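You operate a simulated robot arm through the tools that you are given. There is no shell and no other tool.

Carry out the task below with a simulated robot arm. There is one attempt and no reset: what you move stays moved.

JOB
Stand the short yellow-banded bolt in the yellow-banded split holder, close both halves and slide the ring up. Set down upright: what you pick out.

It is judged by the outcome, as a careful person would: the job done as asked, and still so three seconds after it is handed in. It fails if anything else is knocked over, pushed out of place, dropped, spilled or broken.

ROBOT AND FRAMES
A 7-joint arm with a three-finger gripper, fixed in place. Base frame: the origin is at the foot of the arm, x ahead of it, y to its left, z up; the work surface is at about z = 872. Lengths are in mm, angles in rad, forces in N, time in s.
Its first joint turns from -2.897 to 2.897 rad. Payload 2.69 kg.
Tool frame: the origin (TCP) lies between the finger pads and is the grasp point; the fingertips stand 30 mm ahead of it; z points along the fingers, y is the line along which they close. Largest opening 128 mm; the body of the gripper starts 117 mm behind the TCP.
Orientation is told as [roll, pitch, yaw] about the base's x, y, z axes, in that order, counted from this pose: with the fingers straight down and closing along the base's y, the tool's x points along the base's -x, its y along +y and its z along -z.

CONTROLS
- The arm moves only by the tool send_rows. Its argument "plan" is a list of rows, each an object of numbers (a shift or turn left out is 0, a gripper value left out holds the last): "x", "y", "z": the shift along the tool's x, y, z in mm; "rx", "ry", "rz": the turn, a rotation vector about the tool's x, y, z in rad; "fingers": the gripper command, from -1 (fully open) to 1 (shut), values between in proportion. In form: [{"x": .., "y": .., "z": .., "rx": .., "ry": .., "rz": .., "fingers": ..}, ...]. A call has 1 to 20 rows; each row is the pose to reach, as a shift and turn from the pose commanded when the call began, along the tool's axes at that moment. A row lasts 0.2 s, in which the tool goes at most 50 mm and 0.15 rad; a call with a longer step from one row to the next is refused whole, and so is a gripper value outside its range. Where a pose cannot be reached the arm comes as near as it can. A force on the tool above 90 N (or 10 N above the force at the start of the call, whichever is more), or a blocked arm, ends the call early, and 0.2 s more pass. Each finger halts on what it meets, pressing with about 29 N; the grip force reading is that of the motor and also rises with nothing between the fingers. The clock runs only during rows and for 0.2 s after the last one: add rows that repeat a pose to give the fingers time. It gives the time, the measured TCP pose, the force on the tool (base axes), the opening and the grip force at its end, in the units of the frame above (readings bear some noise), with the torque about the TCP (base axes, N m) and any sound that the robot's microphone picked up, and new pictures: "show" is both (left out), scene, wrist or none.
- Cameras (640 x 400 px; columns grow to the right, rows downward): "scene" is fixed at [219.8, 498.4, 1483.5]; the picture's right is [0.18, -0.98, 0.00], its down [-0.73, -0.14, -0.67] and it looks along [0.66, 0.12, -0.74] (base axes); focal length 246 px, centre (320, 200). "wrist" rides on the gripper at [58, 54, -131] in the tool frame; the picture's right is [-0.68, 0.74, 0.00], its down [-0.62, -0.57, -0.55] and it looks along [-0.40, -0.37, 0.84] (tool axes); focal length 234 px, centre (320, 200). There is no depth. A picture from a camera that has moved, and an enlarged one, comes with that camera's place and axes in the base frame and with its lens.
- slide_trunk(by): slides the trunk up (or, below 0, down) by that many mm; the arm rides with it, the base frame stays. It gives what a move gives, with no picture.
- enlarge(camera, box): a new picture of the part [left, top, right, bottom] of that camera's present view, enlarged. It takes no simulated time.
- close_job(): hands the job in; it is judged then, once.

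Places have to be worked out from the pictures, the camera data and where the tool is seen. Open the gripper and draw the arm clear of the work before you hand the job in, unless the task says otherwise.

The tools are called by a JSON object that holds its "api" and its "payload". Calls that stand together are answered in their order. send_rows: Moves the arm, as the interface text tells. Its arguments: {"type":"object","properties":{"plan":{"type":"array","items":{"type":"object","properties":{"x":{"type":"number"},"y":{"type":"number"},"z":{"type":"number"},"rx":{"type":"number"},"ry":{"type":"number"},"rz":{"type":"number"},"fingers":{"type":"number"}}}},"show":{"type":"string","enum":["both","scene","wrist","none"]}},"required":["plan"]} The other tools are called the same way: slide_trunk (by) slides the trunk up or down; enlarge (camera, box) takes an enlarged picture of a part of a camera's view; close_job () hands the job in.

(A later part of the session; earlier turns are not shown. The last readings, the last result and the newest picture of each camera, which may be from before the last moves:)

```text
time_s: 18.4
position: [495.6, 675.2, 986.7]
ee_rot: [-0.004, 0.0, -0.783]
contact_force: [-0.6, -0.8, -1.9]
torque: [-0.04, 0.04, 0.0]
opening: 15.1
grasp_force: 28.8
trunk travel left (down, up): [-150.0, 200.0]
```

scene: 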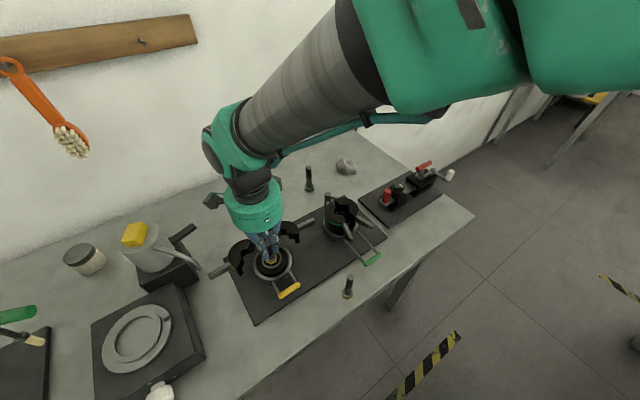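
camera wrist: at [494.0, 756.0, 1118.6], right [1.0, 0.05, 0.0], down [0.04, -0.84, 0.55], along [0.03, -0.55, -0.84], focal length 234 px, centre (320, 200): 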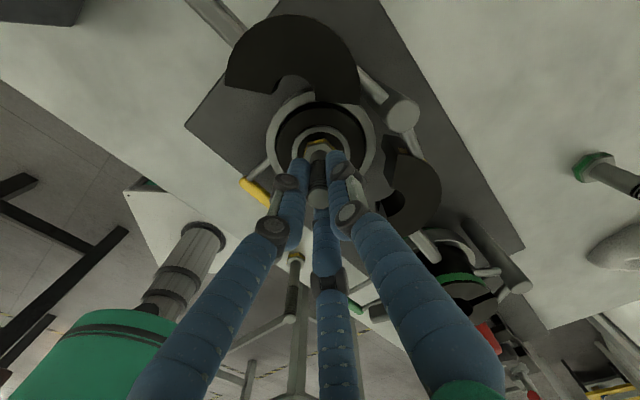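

The force is now just the bolt's weight, so it's hovering barely above the seat. I'll check centring before releasing.

{"api": "send_rows", "payload": {"plan": [{"z": 1}, {"z": 1}], "show": "wrist"}}

{"api": "enlarge", "payload": {"camera": "wrist", "box": [270, 100, 370, 180]}}

{"api": "enlarge", "payload": {"camera": "scene", "box": [245, 240, 305, 290]}}

```text
time_s: 19.0
position: [497.1, 675.3, 988.0]
ee_rot: [0.001, 0.001, -0.781]
contact_force: [0.2, 0.6, -1.0]
torque: [0.0, 0.01, 0.02]
opening: 14.8
grasp_force: 29.0
trunk travel left (down, up): [-150.0, 200.0]
camera wrist: at [492.9, 755.6, 1119.9], right [1.0, 0.05, 0.0], down [0.04, -0.83, 0.55], along [0.02, -0.55, -0.84], focal length 234 px, centre (320, 200)
```

wrist: 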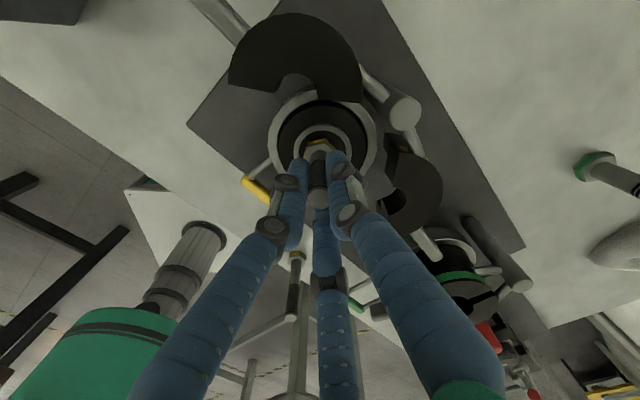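

```text
5.00 times, centred on (320, 140) of wrist
camera zoom: at [492.9, 755.6, 1119.9], right [1.0, 0.05, 0.0], down [0.04, -0.83, 0.55], along [0.02, -0.55, -0.84], focal length 1171 px, centre (320, 500)
```

zoom: 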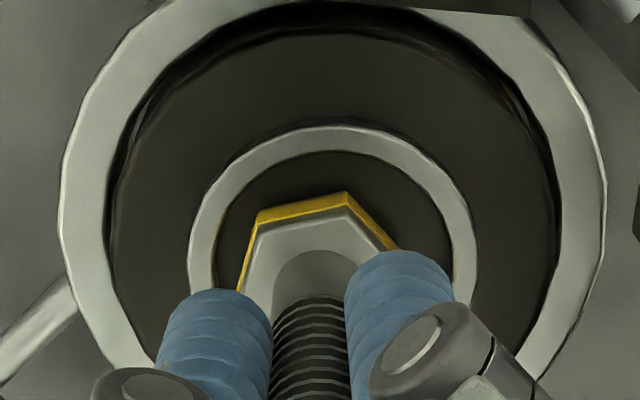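

```text
8.00 times, centred on (275, 265) of scene
camera zoom: at [219.8, 498.4, 1483.5], right [0.18, -0.98, 0.0], down [-0.73, -0.14, -0.67], along [0.66, 0.12, -0.74], focal length 1967 px, centre (680, -320)
```

zoom: 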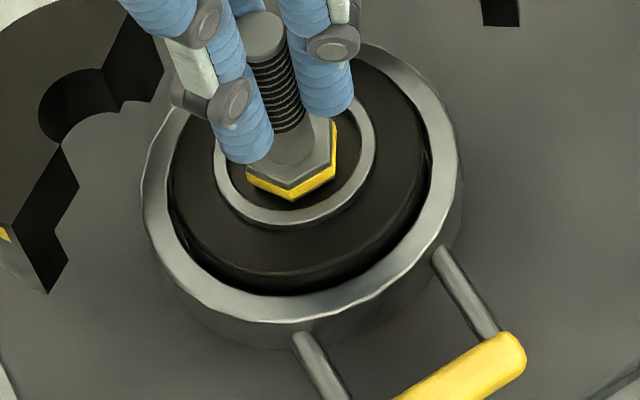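

The tool drifted about 3 mm toward −x, so the head is slightly off-centre in the lip. I'll correct that while hovering, then lower until touch.

{"api": "send_rows", "payload": {"plan": [{"x": 0, "y": 0, "z": -1}, {"x": -3, "y": 1, "z": -1}, {"x": -3, "y": 1, "z": 0.5}, {"x": -3, "y": 1, "z": 1.5}], "show": "wrist"}}

{"api": "enlarge", "payload": {"camera": "wrist", "box": [270, 100, 370, 180]}}

```text
time_s: 20.0
position: [499.1, 673.6, 986.7]
ee_rot: [-0.001, 0.0, -0.781]
contact_force: [-0.4, 0.7, 1.4]
torque: [0.06, 0.0, -0.03]
opening: 14.7
grasp_force: 28.7
trunk travel left (down, up): [-150.0, 200.0]
camera wrist: at [495.6, 753.8, 1118.5], right [1.0, 0.05, 0.0], down [0.04, -0.84, 0.55], along [0.03, -0.55, -0.84], focal length 234 px, centre (320, 200)
```

wrist: 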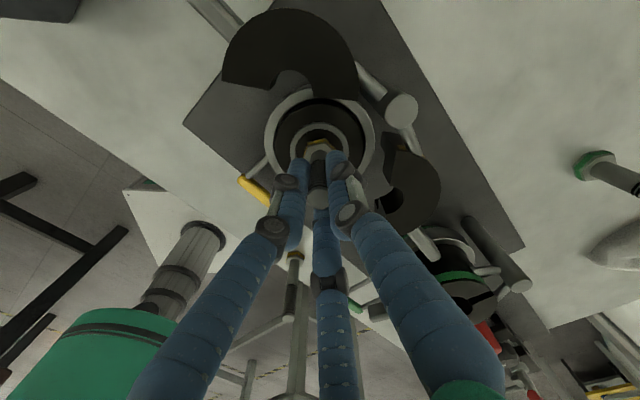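

```text
5.00 times, centred on (320, 140) of wrist
camera zoom: at [495.6, 753.8, 1118.5], right [1.0, 0.05, 0.0], down [0.04, -0.84, 0.55], along [0.03, -0.55, -0.84], focal length 1171 px, centre (320, 500)
```

zoom: 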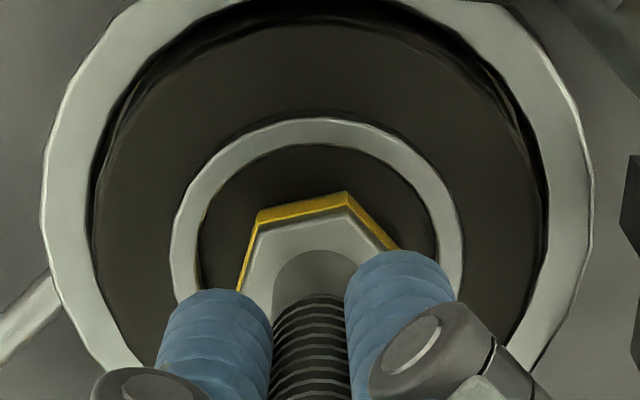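

Left-right is centred; picture "down" is −y here, so I need about 2 mm back toward +y.

{"api": "send_rows", "payload": {"plan": [{"x": 0, "y": 0, "z": -1.5}, {"x": 1.5, "y": 1.5, "z": -1.5}, {"x": 1.5, "y": 1.5, "z": -0.5}, {"x": 1.5, "y": 1.5, "z": 0}], "show": "wrist"}}

{"api": "enlarge", "payload": {"camera": "wrist", "box": [270, 100, 370, 180]}}

{"api": "enlarge", "payload": {"camera": "scene", "box": [245, 240, 305, 290]}}

```text
time_s: 21.0
position: [500.0, 674.5, 986.9]
ee_rot: [0.0, 0.001, -0.782]
contact_force: [-0.1, 1.0, -1.1]
torque: [0.0, -0.06, 0.02]
opening: 15.1
grasp_force: 29.1
trunk travel left (down, up): [-150.0, 200.0]
camera wrist: at [496.4, 755.6, 1118.5], right [1.0, 0.05, 0.0], down [0.04, -0.83, 0.55], along [0.03, -0.55, -0.84], focal length 234 px, centre (320, 200)
```

wrist: 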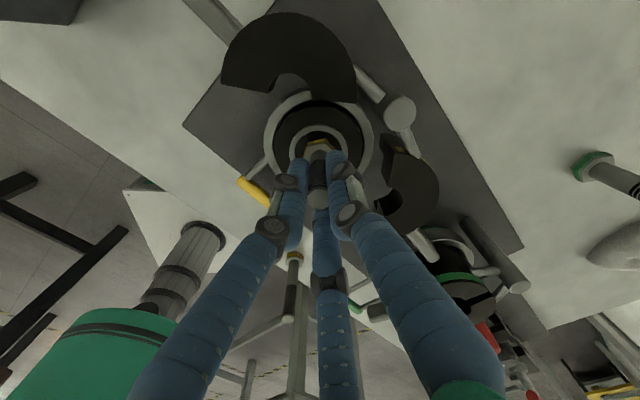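

```text
5.00 times, centred on (320, 140) of wrist
camera zoom: at [496.4, 755.6, 1118.5], right [1.0, 0.05, 0.0], down [0.04, -0.83, 0.55], along [0.03, -0.55, -0.84], focal length 1171 px, centre (320, 500)
```

zoom: 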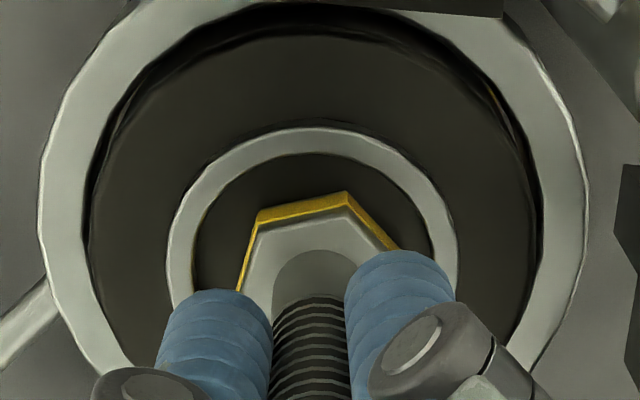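

```text
8.00 times, centred on (275, 265) of scene
camera zoom: at [219.8, 498.4, 1483.5], right [0.18, -0.98, 0.0], down [-0.73, -0.14, -0.67], along [0.66, 0.12, -0.74], focal length 1967 px, centre (680, -320)
```

zoom: 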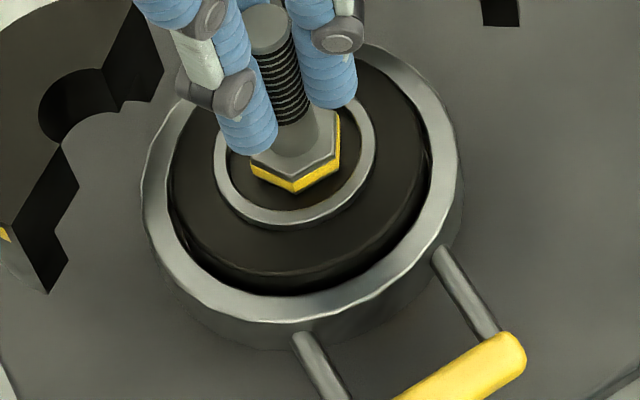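

Centred within about 1 mm and just touching. Now I'll lower a hair and release with a limited opening to avoid the halves.

{"api": "send_rows", "payload": {"plan": [{"x": 0.5, "z": 1}, {"x": 0.5, "z": 1}, {"x": 0.5, "z": 1, "fingers": 0.6}, {"x": 0.5, "z": 1, "fingers": 0.35}, {"x": 0.5, "z": 1, "fingers": 0.35}], "show": "both"}}

{"api": "enlarge", "payload": {"camera": "scene", "box": [245, 225, 305, 275]}}

```text
time_s: 22.2
position: [500.9, 675.0, 984.9]
ee_rot: [0.001, 0.0, -0.782]
contact_force: [-0.5, 0.0, -0.4]
torque: [-0.03, 0.0, -0.02]
opening: 41.6
grasp_force: 0.0
trunk travel left (down, up): [-150.0, 200.0]
camera wrist: at [495.9, 756.5, 1117.0], right [1.0, 0.05, 0.0], down [0.04, -0.84, 0.55], along [0.02, -0.55, -0.84], focal length 234 px, centre (320, 200)
```

scene: 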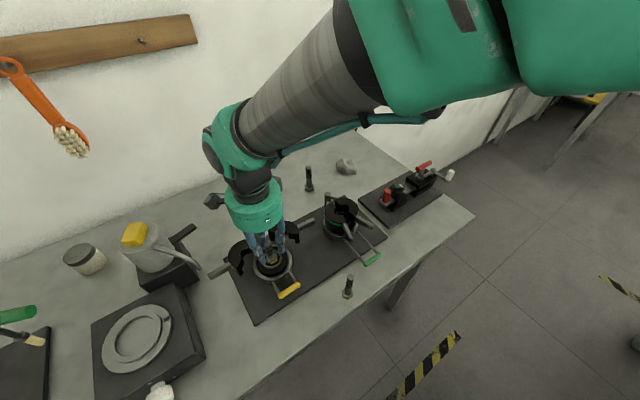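
wrist: 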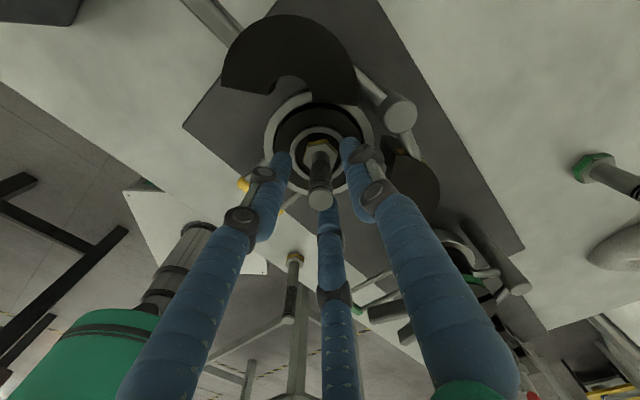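

```text
8.00 times, centred on (275, 250) of scene
camera zoom: at [219.8, 498.4, 1483.5], right [0.18, -0.98, 0.0], down [-0.73, -0.14, -0.67], along [0.66, 0.12, -0.74], focal length 1967 px, centre (680, -200)
```

zoom: 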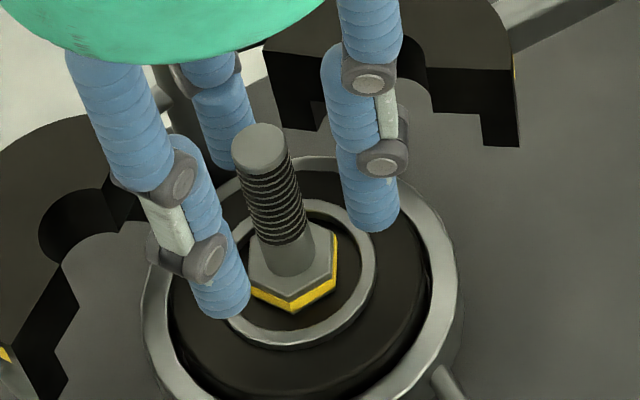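

The bolt stands freely in the seat. I'll rise clear, close the fingers and yaw to −90° so the gripper's side boxes stay away from the coffee pot.

{"api": "send_rows", "payload": {"plan": [{"z": -10}, {"z": -40}, {"z": -75}, {"z": -95}, {"z": -95, "rz": 0.13, "fingers": 1}, {"z": -95, "rz": 0.26}, {"z": -95, "rz": 0.39}, {"z": -95, "rz": 0.52}, {"z": -95, "rz": 0.65}, {"z": -95, "rz": 0.789}, {"z": -95, "rz": 0.789}], "show": "both"}}

{"api": "enlarge", "payload": {"camera": "scene", "box": [210, 180, 330, 310]}}

```text
time_s: 24.6
position: [500.0, 674.8, 1079.6]
ee_rot: [0.0, -0.001, -1.573]
contact_force: [-0.1, 0.0, 0.2]
torque: [-0.02, -0.03, -0.02]
opening: 2.1
grasp_force: 29.1
trunk travel left (down, up): [-150.0, 200.0]
camera wrist: at [553.3, 735.7, 1211.2], right [0.74, -0.68, 0.0], down [-0.57, -0.61, 0.55], along [-0.37, -0.4, -0.84], focal length 234 px, centre (320, 200)
```

scene: 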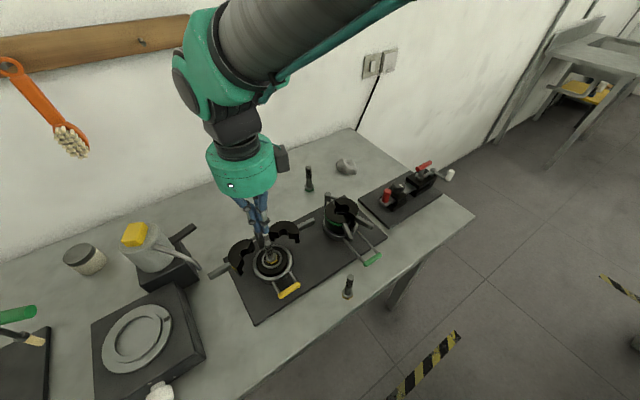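
wrist: 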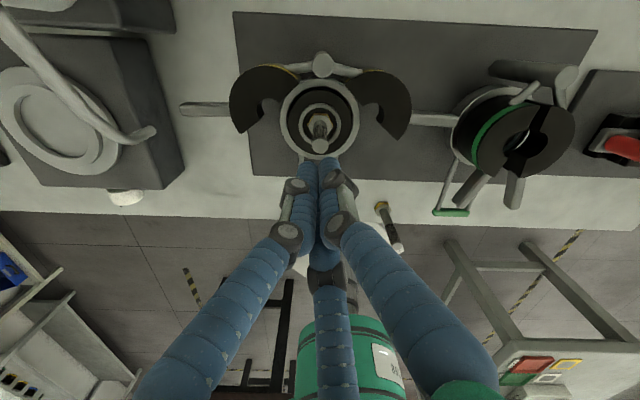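

```text
3.08 times, centred on (270, 245) of scene
camera zoom: at [219.8, 498.4, 1483.5], right [0.18, -0.98, 0.0], down [-0.73, -0.14, -0.67], along [0.66, 0.12, -0.74], focal length 756 px, centre (474, 62)
```

zoom: 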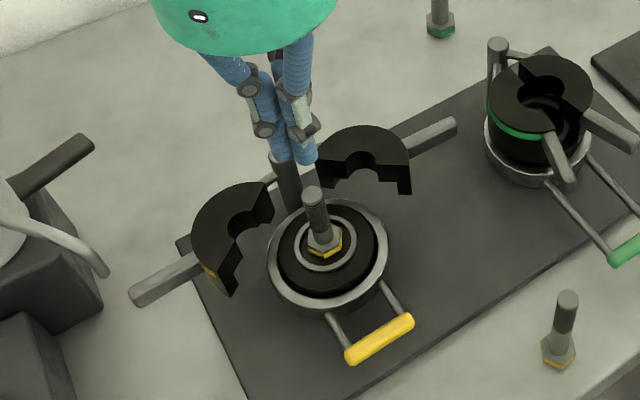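

Bolt is seated upright. Now I'll move behind the +y half (start point near (494,797)), high first, then look.

{"api": "send_rows", "payload": {"plan": [{"x": 40, "y": -2}, {"x": 80, "y": -4, "z": 10}, {"x": 122, "y": -6, "z": 30}, {"x": 122, "y": -6, "z": 60}, {"x": 122, "y": -6, "z": 60}], "show": "both"}}

{"api": "enlarge", "payload": {"camera": "scene", "box": [150, 170, 310, 310]}}

```text
time_s: 25.8
position: [492.4, 798.0, 1021.0]
ee_rot: [-0.001, -0.001, -1.571]
contact_force: [0.0, -0.8, 0.1]
torque: [-0.04, 0.01, -0.02]
opening: 2.4
grasp_force: 28.6
trunk travel left (down, up): [-150.0, 200.0]
camera wrist: at [546.2, 858.1, 1153.8], right [0.74, -0.68, 0.0], down [-0.57, -0.62, 0.55], along [-0.37, -0.4, -0.84], focal length 234 px, centre (320, 200)
```

scene: 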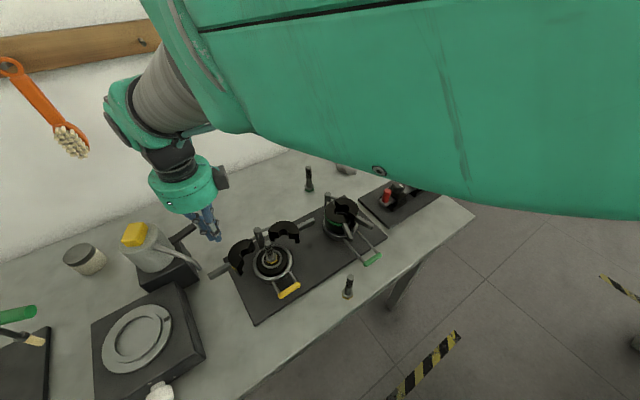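
wrist: 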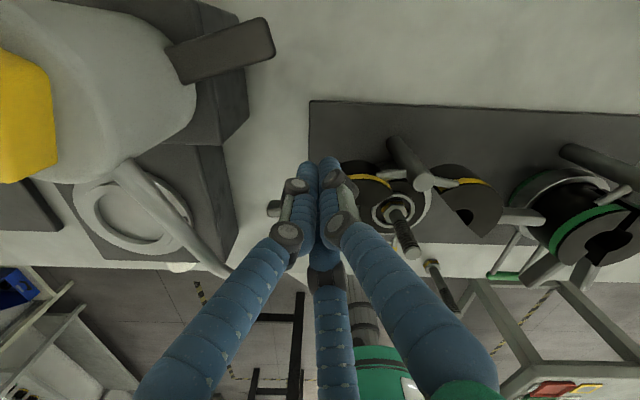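

```text
2.86 times, centred on (230, 240) of scene
camera zoom: at [219.8, 498.4, 1483.5], right [0.18, -0.98, 0.0], down [-0.73, -0.14, -0.67], along [0.66, 0.12, -0.74], focal length 702 px, centre (577, 86)
```

zoom: 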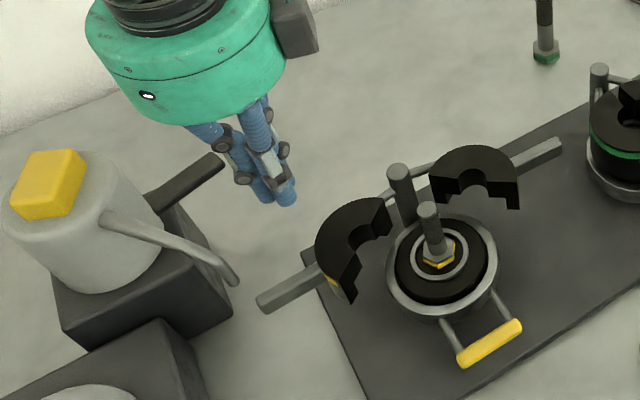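

Clear of the pot and spout. Descend to TCP z≈973 beside the half.

{"api": "send_rows", "payload": {"plan": [{"z": 20}, {"z": 40}, {"z": 48}, {"z": 48}], "show": "both"}}

{"api": "enlarge", "payload": {"camera": "scene", "box": [150, 190, 310, 310]}}

{"api": "enlarge", "payload": {"camera": "wrist", "box": [220, 80, 420, 240]}}

```text
time_s: 26.8
position: [492.2, 797.2, 972.1]
ee_rot: [0.0, 0.0, -1.571]
contact_force: [0.3, 0.5, 0.2]
torque: [0.0, -0.02, -0.01]
opening: 2.2
grasp_force: 29.0
trunk travel left (down, up): [-150.0, 200.0]
camera wrist: at [546.4, 857.8, 1104.6], right [0.74, -0.68, 0.0], down [-0.57, -0.62, 0.55], along [-0.37, -0.4, -0.84], focal length 234 px, centre (320, 200)
```

scene: 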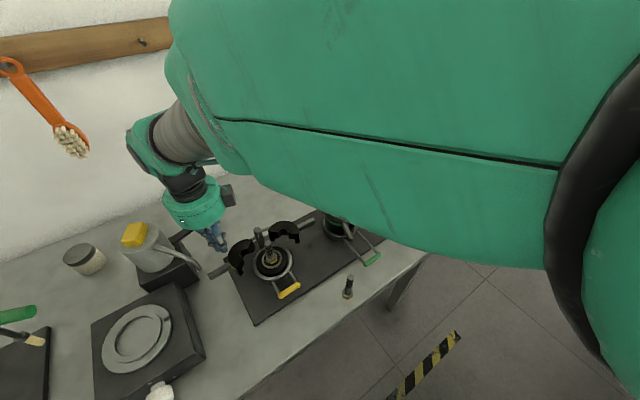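
wrist: 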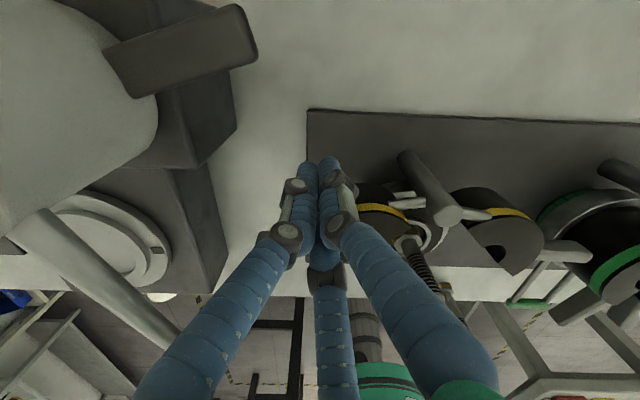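

```text
3.33 times, centred on (230, 250) of scene
camera zoom: at [219.8, 498.4, 1483.5], right [0.18, -0.98, 0.0], down [-0.73, -0.14, -0.67], along [0.66, 0.12, -0.74], focal length 820 px, centre (620, 33)
```

zoom: 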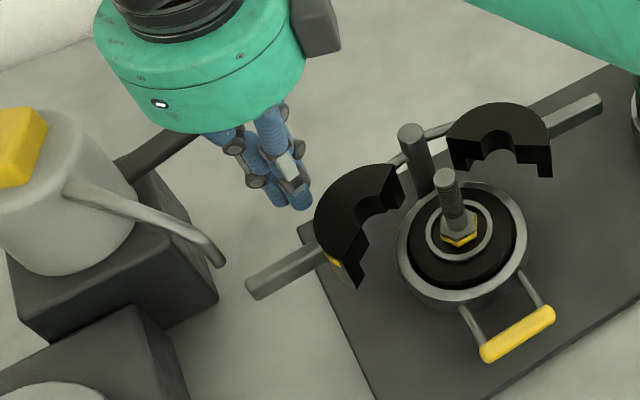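

```text
2.50 times, centred on (320, 160) of wrist
camera zoom: at [546.4, 857.8, 1104.6], right [0.74, -0.68, 0.0], down [-0.57, -0.62, 0.55], along [-0.37, -0.4, -0.84], focal length 585 px, centre (320, 300)
```

zoom: 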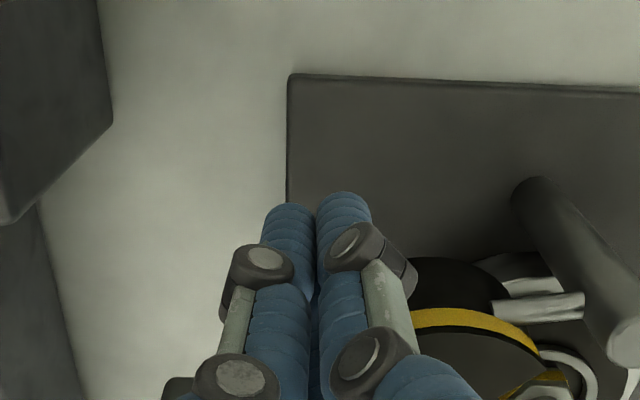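

In position. I'll approach the half's back face by 12 mm and watch for contact.

{"api": "send_rows", "payload": {"plan": [{"x": -6, "y": -1.3}, {"x": -11.7, "y": -2.6}], "show": "none"}}

```text
time_s: 27.4
position: [489.4, 786.5, 972.2]
ee_rot: [0.001, 0.0, -1.57]
contact_force: [-0.7, -1.3, -0.2]
torque: [-0.02, 0.05, 0.02]
opening: 2.4
grasp_force: 28.7
trunk travel left (down, up): [-150.0, 200.0]
```

No contact yet. I'll begin the closing arc about the hinge, first ~18°.

{"api": "send_rows", "payload": {"plan": [{"x": -4.3, "y": -4}, {"x": -8.5, "y": -8.1}, {"x": -14.4, "y": -12.7}, {"x": -20.6, "y": -16.7}], "show": "both"}}

{"api": "enlarge", "payload": {"camera": "scene", "box": [180, 200, 320, 310]}}

```text
time_s: 28.4
position: [472.9, 765.7, 971.1]
ee_rot: [0.0, -0.001, -1.572]
contact_force: [0.7, 0.7, 0.2]
torque: [-0.02, -0.02, 0.0]
opening: 2.1
grasp_force: 29.3
trunk travel left (down, up): [-150.0, 200.0]
camera wrist: at [527.0, 825.9, 1102.7], right [0.74, -0.68, 0.0], down [-0.57, -0.62, 0.55], along [-0.37, -0.4, -0.84], focal length 234 px, centre (320, 200)
```

scene: 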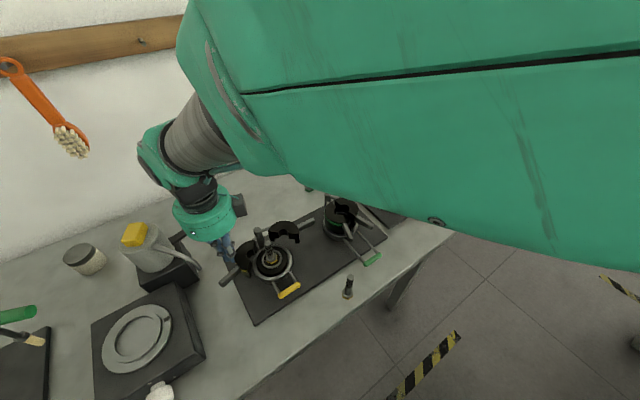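
wrist: 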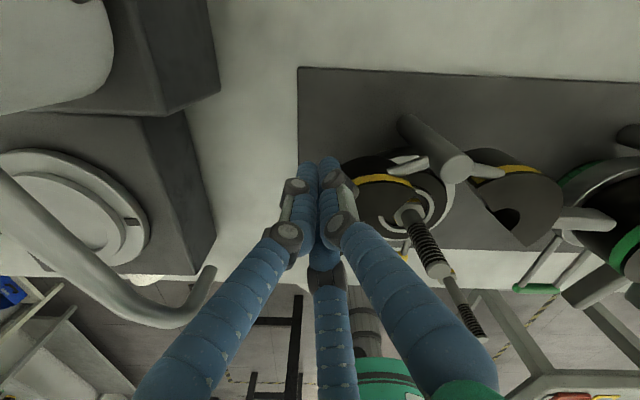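

```text
3.64 times, centred on (250, 255) of scene
camera zoom: at [219.8, 498.4, 1483.5], right [0.18, -0.98, 0.0], down [-0.73, -0.14, -0.67], along [0.66, 0.12, -0.74], focal length 894 px, centre (574, 0)
```

zoom: 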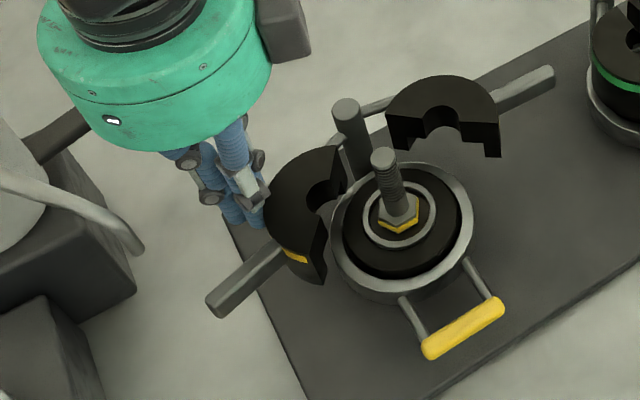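

The half is rotating easily with the push. Continue the arc to about 175°.

{"api": "send_rows", "payload": {"plan": [{"x": -6.6, "y": -3.4}, {"x": -13.5, "y": -6.3}, {"x": -20.6, "y": -8.5}, {"x": -27.9, "y": -10.1}, {"x": -35.3, "y": -11.1}], "show": "both"}}

{"api": "enlarge", "payload": {"camera": "scene", "box": [180, 200, 320, 310]}}

```text
time_s: 29.6
position: [463.9, 729.5, 973.1]
ee_rot: [-0.002, 0.001, -1.57]
contact_force: [-0.1, 0.7, -0.7]
torque: [0.03, 0.04, -0.02]
opening: 1.9
grasp_force: 28.9
trunk travel left (down, up): [-150.0, 200.0]
camera wrist: at [517.6, 789.1, 1104.4], right [0.74, -0.68, 0.0], down [-0.57, -0.62, 0.55], along [-0.37, -0.4, -0.84], focal length 234 px, centre (320, 200)
```

scene: 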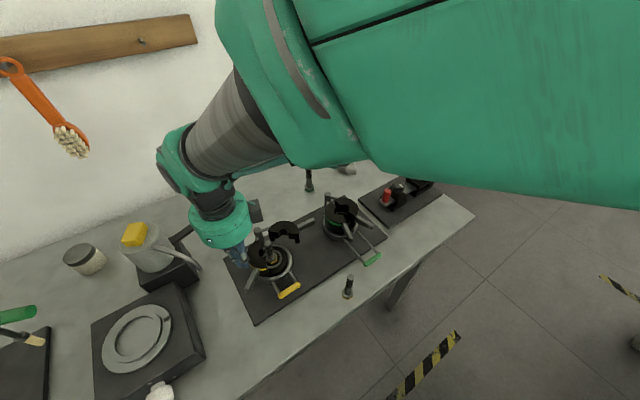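
wrist: 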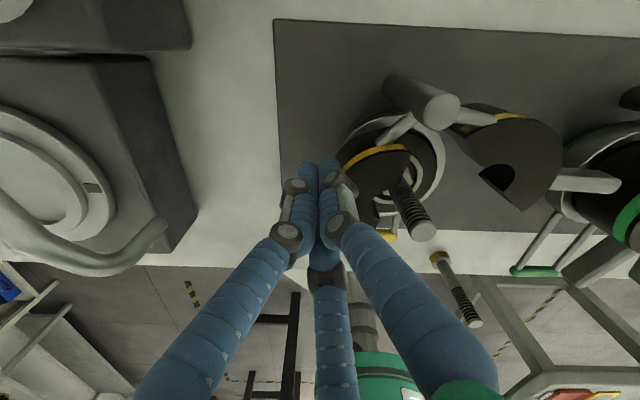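

```text
3.64 times, centred on (250, 255) of scene
camera zoom: at [219.8, 498.4, 1483.5], right [0.18, -0.98, 0.0], down [-0.73, -0.14, -0.67], along [0.66, 0.12, -0.74], focal length 894 px, centre (574, 0)
```

zoom: 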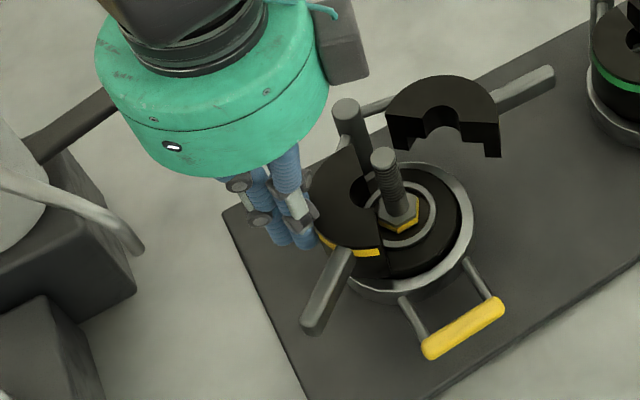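

Almost closed. Continue in small steps with force checks.

{"api": "send_rows", "payload": {"plan": [{"x": -3.7, "y": -0.2}, {"x": -7.4, "y": -0.3}, {"x": -7.4, "y": -0.3}], "show": "scene"}}

{"api": "enlarge", "payload": {"camera": "scene", "box": [220, 215, 310, 295]}}

```text
time_s: 30.4
position: [462.8, 721.9, 972.4]
ee_rot: [0.0, 0.001, -1.569]
contact_force: [-0.2, -0.4, -0.1]
torque: [-0.01, 0.0, 0.0]
opening: 2.2
grasp_force: 29.2
trunk travel left (down, up): [-150.0, 200.0]
```

scene: 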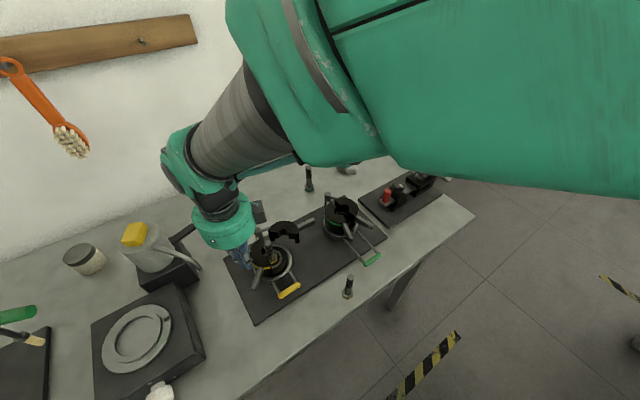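

```text
5.00 times, centred on (265, 255) of scene
camera zoom: at [219.8, 498.4, 1483.5], right [0.18, -0.98, 0.0], down [-0.73, -0.14, -0.67], along [0.66, 0.12, -0.74], focal length 1229 px, centre (595, -75)
```

zoom: 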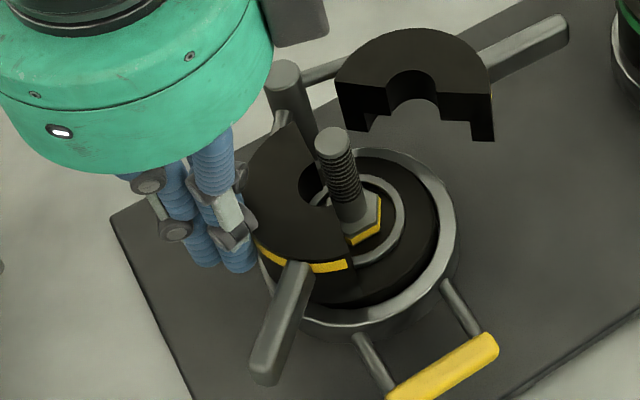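

Still free with about 8–9° to go. Another two steps.

{"api": "send_rows", "payload": {"plan": [{"x": -3.7, "y": 0.1}, {"x": -7.4, "y": 0.3}, {"x": -7.4, "y": 0.3}], "show": "scene"}}

{"api": "enlarge", "payload": {"camera": "scene", "box": [220, 215, 310, 295]}}

```text
time_s: 31.2
position: [462.6, 715.1, 971.6]
ee_rot: [-0.001, 0.0, -1.572]
contact_force: [-0.6, 0.6, 0.6]
torque: [0.01, -0.02, 0.03]
opening: 2.1
grasp_force: 29.3
trunk travel left (down, up): [-150.0, 200.0]
```

scene: 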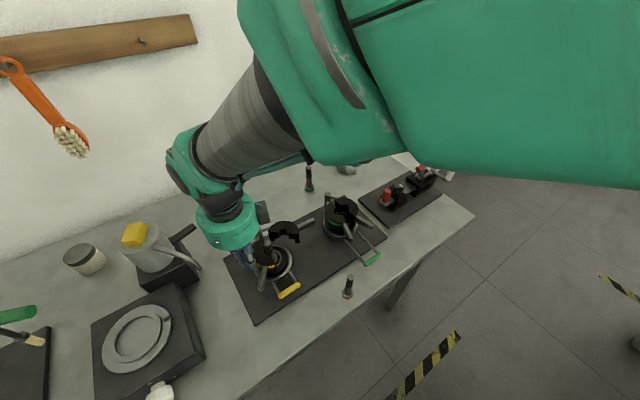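

```text
5.00 times, centred on (265, 255) of scene
camera zoom: at [219.8, 498.4, 1483.5], right [0.18, -0.98, 0.0], down [-0.73, -0.14, -0.67], along [0.66, 0.12, -0.74], focal length 1229 px, centre (595, -75)
```

zoom: 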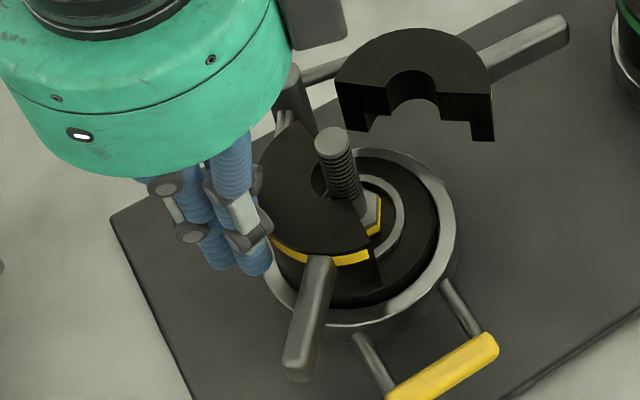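

Nearly there; step 3 mm at a time.

{"api": "send_rows", "payload": {"plan": [{"x": -3, "y": 0.2}, {"x": -3, "y": 0.2}], "show": "scene"}}

{"api": "enlarge", "payload": {"camera": "scene", "box": [220, 215, 310, 295]}}

```text
time_s: 31.8
position: [463.6, 712.2, 971.6]
ee_rot: [0.0, -0.001, -1.57]
contact_force: [-2.4, 6.8, 0.8]
torque: [0.02, 0.02, 0.1]
opening: 2.3
grasp_force: 28.9
trunk travel left (down, up): [-150.0, 200.0]
```

scene: 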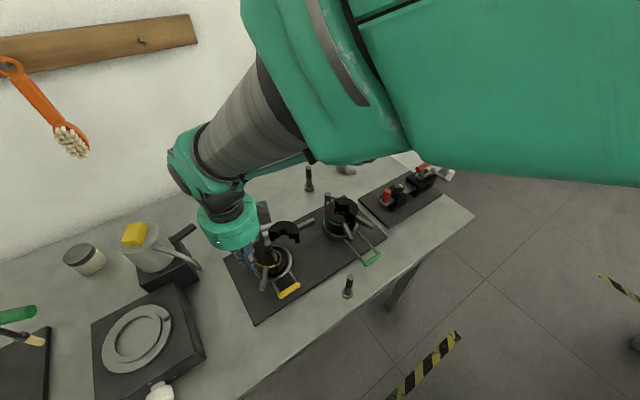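

```text
5.00 times, centred on (265, 255) of scene
camera zoom: at [219.8, 498.4, 1483.5], right [0.18, -0.98, 0.0], down [-0.73, -0.14, -0.67], along [0.66, 0.12, -0.74], focal length 1229 px, centre (595, -75)
```

zoom: 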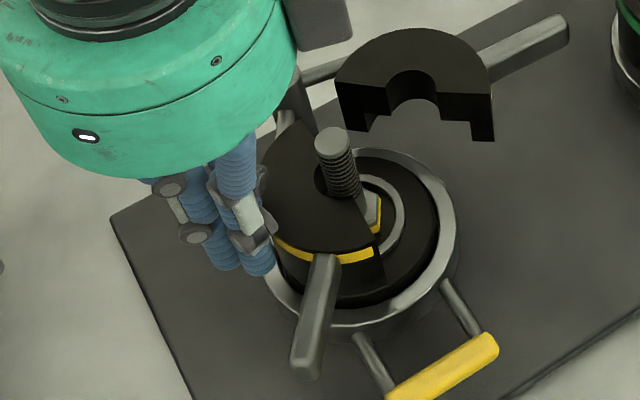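

Resistance of 7 N appears. I'll press another 2 mm to see whether it's a hard stop.

{"api": "send_rows", "payload": {"plan": [{"x": -2, "y": 0.3}, {"x": -2, "y": 0.3}], "show": "scene"}}

{"api": "enlarge", "payload": {"camera": "scene", "box": [240, 220, 300, 280]}}

```text
time_s: 32.4
position: [463.8, 713.6, 971.3]
ee_rot: [0.0, 0.0, -1.571]
contact_force: [-7.6, 21.0, -1.0]
torque: [0.21, 0.05, 0.2]
opening: 2.0
grasp_force: 29.4
trunk travel left (down, up): [-150.0, 200.0]
```

scene: 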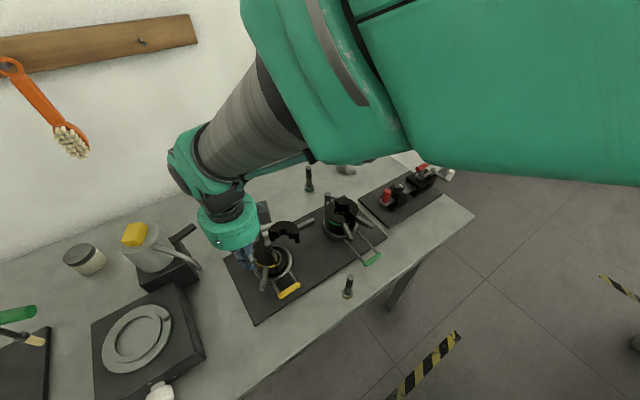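

```text
6.67 times, centred on (270, 250) of scene
camera zoom: at [219.8, 498.4, 1483.5], right [0.18, -0.98, 0.0], down [-0.73, -0.14, -0.67], along [0.66, 0.12, -0.74], focal length 1639 px, centre (653, -133)
```

zoom: 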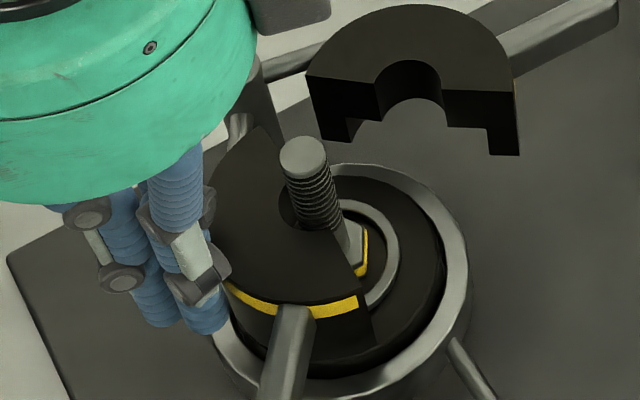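

The +y half is hard against its closed stop and the bolt is undisturbed. I'll back off, rise, and travel over to behind the other half.

{"api": "send_rows", "payload": {"plan": [{"x": 7, "y": -6}, {"x": 15, "y": -14}, {"x": 15, "y": -14, "z": -40}, {"x": 15, "y": -14, "z": -80}, {"x": 15, "y": -14, "z": -110}], "show": "scene"}}

{"api": "enlarge", "payload": {"camera": "scene", "box": [210, 180, 330, 310]}}

```text
time_s: 33.6
position: [450.1, 729.5, 1083.9]
ee_rot: [0.001, -0.003, -1.571]
contact_force: [-0.4, -1.2, -0.4]
torque: [0.04, 0.02, 0.0]
opening: 2.0
grasp_force: 29.3
trunk travel left (down, up): [-150.0, 200.0]
```

scene: 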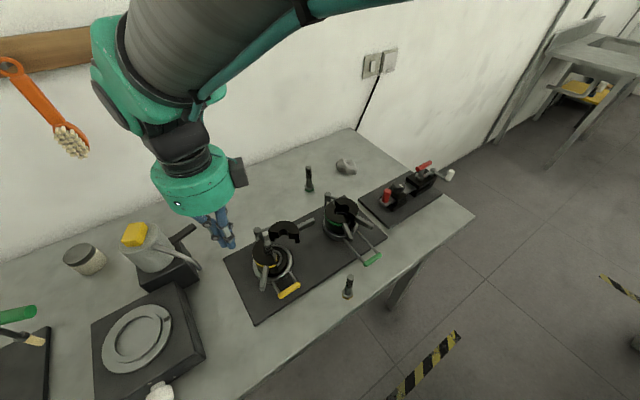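

```text
3.08 times, centred on (270, 245) of scene
camera zoom: at [219.8, 498.4, 1483.5], right [0.18, -0.98, 0.0], down [-0.73, -0.14, -0.67], along [0.66, 0.12, -0.74], focal length 756 px, centre (474, 62)
```

zoom: 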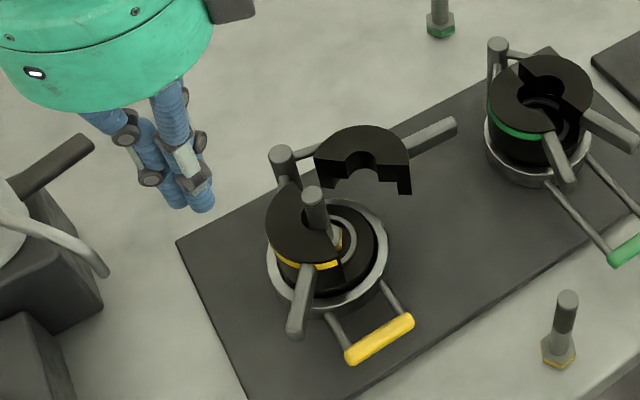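

The half stays closed. Move across to (621,673) high, then check before descending.

{"api": "send_rows", "payload": {"plan": [{"x": -10, "y": 35}, {"x": -22, "y": 70}, {"x": -34, "y": 105}, {"x": -45, "y": 140}, {"x": -56, "y": 171}, {"x": -56, "y": 171, "z": 40}, {"x": -56, "y": 171, "z": 60}, {"x": -56, "y": 171, "z": 60}], "show": "both"}}

{"api": "enlarge", "payload": {"camera": "scene", "box": [230, 170, 370, 290]}}

```text
time_s: 35.4
position: [619.8, 670.0, 1021.7]
ee_rot: [-0.001, -0.001, -1.57]
contact_force: [0.5, 0.5, -0.1]
torque: [0.01, 0.02, -0.02]
opening: 2.0
grasp_force: 29.0
trunk travel left (down, up): [-150.0, 200.0]
camera wrist: at [673.5, 730.9, 1154.7], right [0.74, -0.68, 0.0], down [-0.57, -0.62, 0.55], along [-0.37, -0.4, -0.84], focal length 234 px, centre (320, 200)
```

scene: 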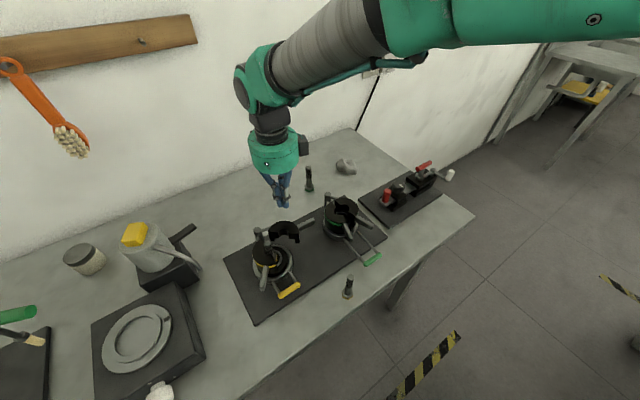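
wrist: 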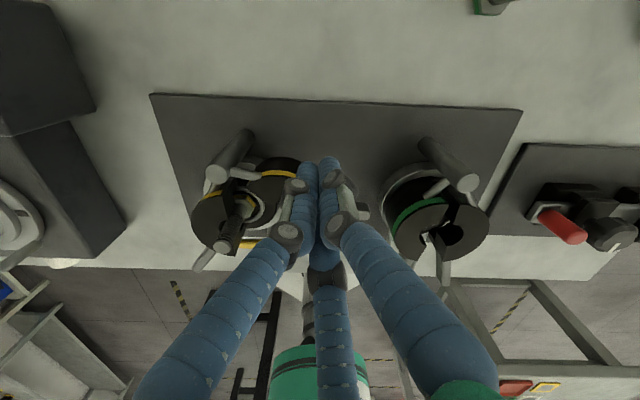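

```text
3.33 times, centred on (300, 230) of scene
camera zoom: at [219.8, 498.4, 1483.5], right [0.18, -0.98, 0.0], down [-0.73, -0.14, -0.67], along [0.66, 0.12, -0.74], focal length 820 px, centre (387, 100)
```

zoom: 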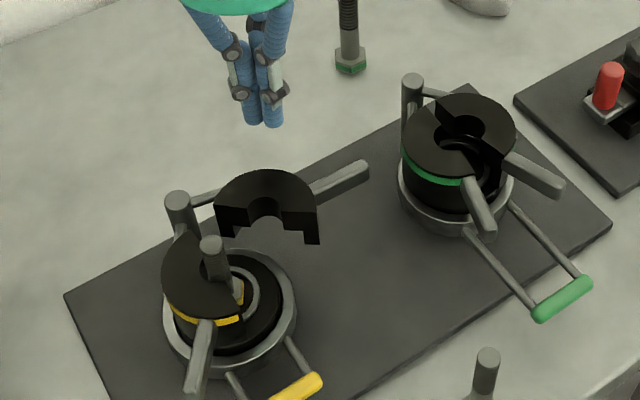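

Clear all around. Descend to z≈973 and begin approach.

{"api": "send_rows", "payload": {"plan": [{"z": 20}, {"z": 40}, {"z": 49}, {"z": 49}], "show": "scene"}}

{"api": "enlarge", "payload": {"camera": "scene", "box": [230, 170, 370, 290]}}

```text
time_s: 36.4
position: [620.6, 669.8, 973.1]
ee_rot: [0.0, -0.001, -1.57]
contact_force: [-0.2, 0.1, -0.6]
torque: [0.0, 0.04, 0.0]
opening: 2.3
grasp_force: 28.8
trunk travel left (down, up): [-150.0, 200.0]
```

scene: 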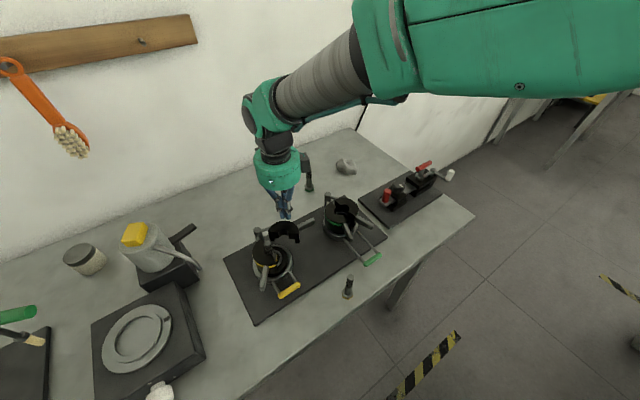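

```text
3.33 times, centred on (300, 230) of scene
camera zoom: at [219.8, 498.4, 1483.5], right [0.18, -0.98, 0.0], down [-0.73, -0.14, -0.67], along [0.66, 0.12, -0.74], focal length 820 px, centre (387, 100)
```

zoom: 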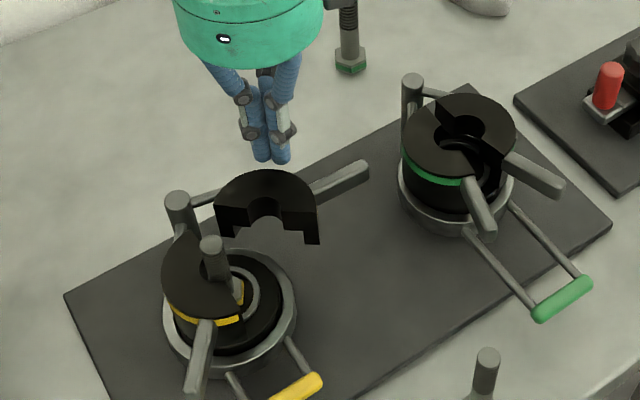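

Start pushing the second half along its arc (first ~17°).

{"api": "send_rows", "payload": {"plan": [{"x": 0.5, "y": -7.5}, {"x": -6.3, "y": -14.3}, {"x": -11.3, "y": -19.6}, {"x": -15.7, "y": -25.4}], "show": "scene"}}

{"api": "enlarge", "payload": {"camera": "scene", "box": [230, 180, 350, 290]}}

```text
time_s: 37.4
position: [595.2, 654.5, 972.0]
ee_rot: [0.0, 0.002, -1.57]
contact_force: [0.6, -0.2, 0.0]
torque: [0.03, 0.01, -0.01]
opening: 2.3
grasp_force: 29.2
trunk travel left (down, up): [-150.0, 200.0]
```

scene: 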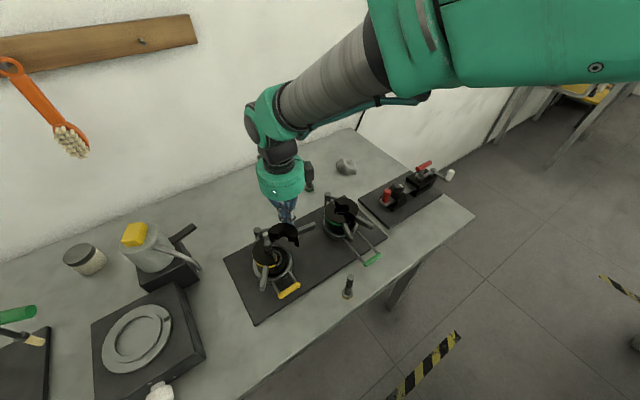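

```text
3.64 times, centred on (290, 235) of scene
camera zoom: at [219.8, 498.4, 1483.5], right [0.18, -0.98, 0.0], down [-0.73, -0.14, -0.67], along [0.66, 0.12, -0.74], focal length 894 px, centre (429, 73)
```

zoom: 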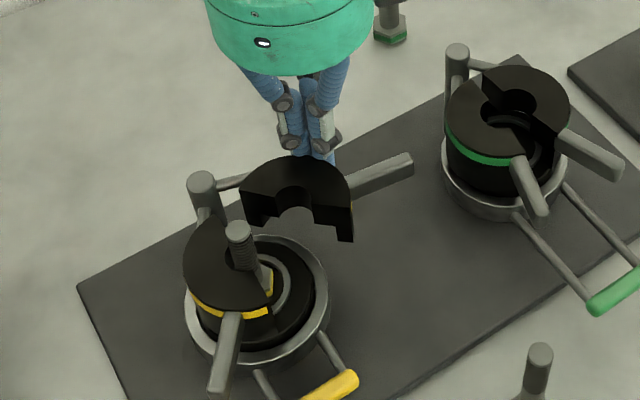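

It's rotating. Continue through ~25° more.

{"api": "send_rows", "payload": {"plan": [{"x": -3.9, "y": -6.1}, {"x": -7.3, "y": -12.6}, {"x": -10.1, "y": -19.3}, {"x": -12.3, "y": -26.3}, {"x": -13.8, "y": -33.4}], "show": "scene"}}

{"api": "enlarge", "payload": {"camera": "scene", "box": [230, 180, 350, 290]}}

```text
time_s: 38.6
position: [560.9, 639.8, 972.3]
ee_rot: [0.0, 0.001, -1.57]
contact_force: [-0.4, 0.2, 0.9]
torque: [0.0, 0.0, 0.01]
opening: 2.2
grasp_force: 29.5
trunk travel left (down, up): [-150.0, 200.0]
```

scene: 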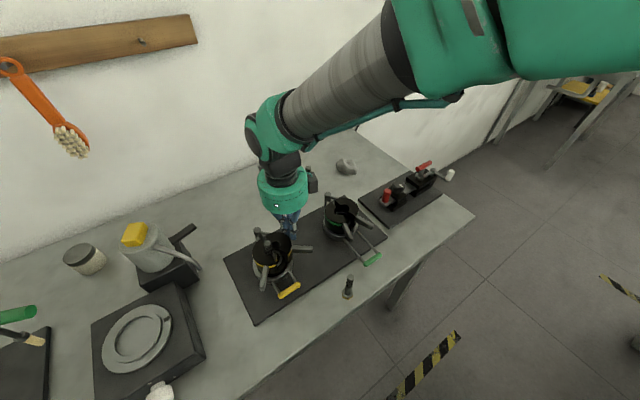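

```text
3.64 times, centred on (290, 235) of scene
camera zoom: at [219.8, 498.4, 1483.5], right [0.18, -0.98, 0.0], down [-0.73, -0.14, -0.67], along [0.66, 0.12, -0.74], focal length 894 px, centre (429, 73)
```

zoom: 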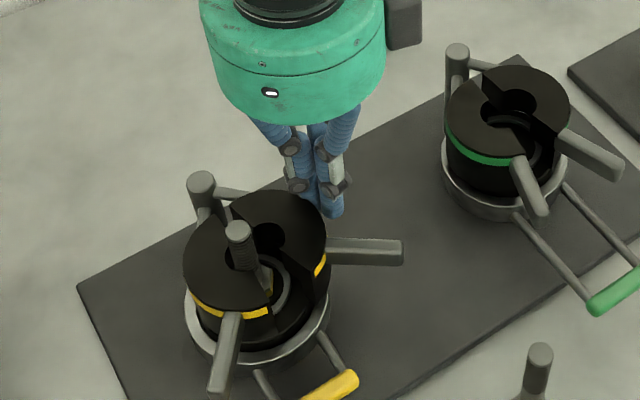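

Going well. Continue to about −90°, then small steps.

{"api": "send_rows", "payload": {"plan": [{"x": -0.6, "y": -3.6}, {"x": -1.0, "y": -7.2}, {"x": -1.3, "y": -11}, {"x": -1.3, "y": -14.5}], "show": "scene"}}

{"api": "enlarge", "payload": {"camera": "scene", "box": [230, 200, 330, 290]}}

```text
time_s: 39.6
position: [546.0, 639.2, 974.1]
ee_rot: [0.001, 0.002, -1.572]
contact_force: [0.1, -0.5, -0.7]
torque: [-0.02, 0.01, -0.02]
opening: 2.1
grasp_force: 28.7
trunk travel left (down, up): [-150.0, 200.0]
```

scene: 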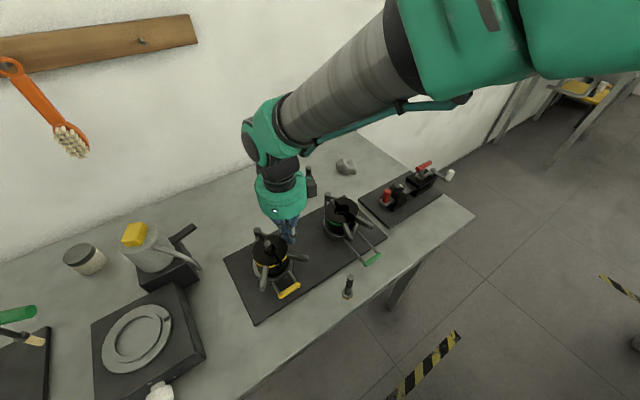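

```text
4.44 times, centred on (280, 245) of scene
camera zoom: at [219.8, 498.4, 1483.5], right [0.18, -0.98, 0.0], down [-0.73, -0.14, -0.67], along [0.66, 0.12, -0.74], focal length 1093 px, centre (498, 0)
```

zoom: 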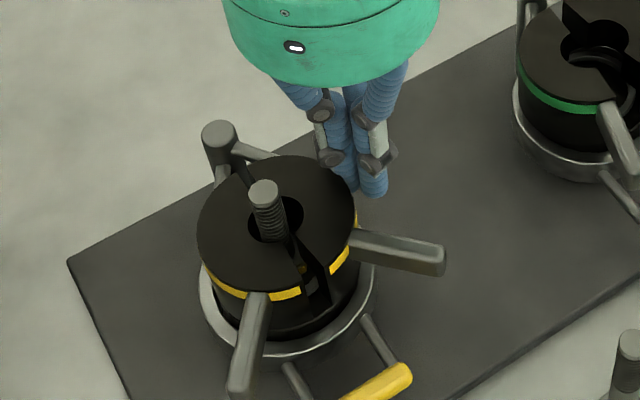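

A small wedge gap remains. Continue with small steps.

{"api": "send_rows", "payload": {"plan": [{"x": 0.1, "y": -3}, {"x": 0.3, "y": -6}, {"x": 0.3, "y": -6}], "show": "scene"}}

{"api": "enlarge", "payload": {"camera": "scene", "box": [230, 200, 330, 290]}}

```text
time_s: 40.4
position: [540.1, 639.5, 972.2]
ee_rot: [0.001, -0.002, -1.571]
contact_force: [1.9, -0.1, 0.5]
torque: [0.02, -0.01, -0.04]
opening: 2.3
grasp_force: 28.9
trunk travel left (down, up): [-150.0, 200.0]
```

scene: 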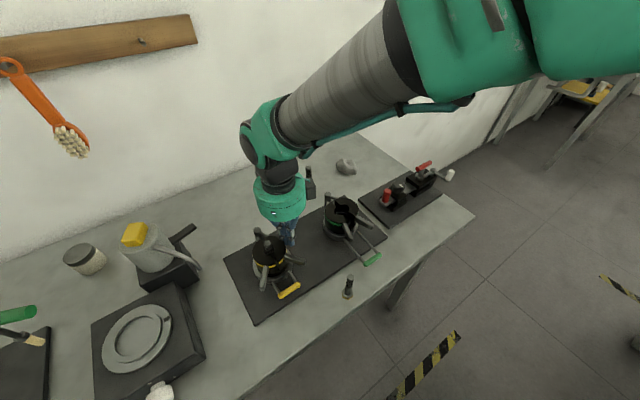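

```text
4.44 times, centred on (280, 245) of scene
camera zoom: at [219.8, 498.4, 1483.5], right [0.18, -0.98, 0.0], down [-0.73, -0.14, -0.67], along [0.66, 0.12, -0.74], focal length 1093 px, centre (498, 0)
```

zoom: 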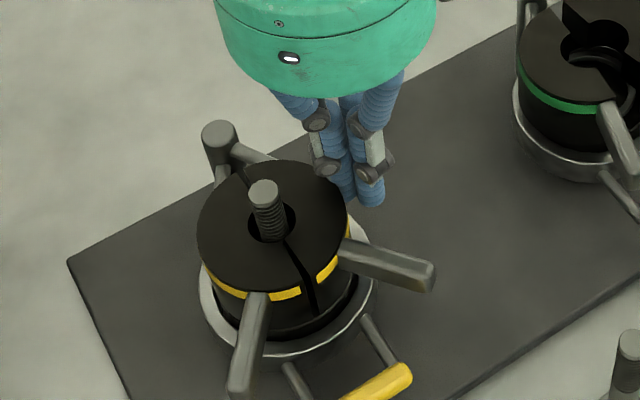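

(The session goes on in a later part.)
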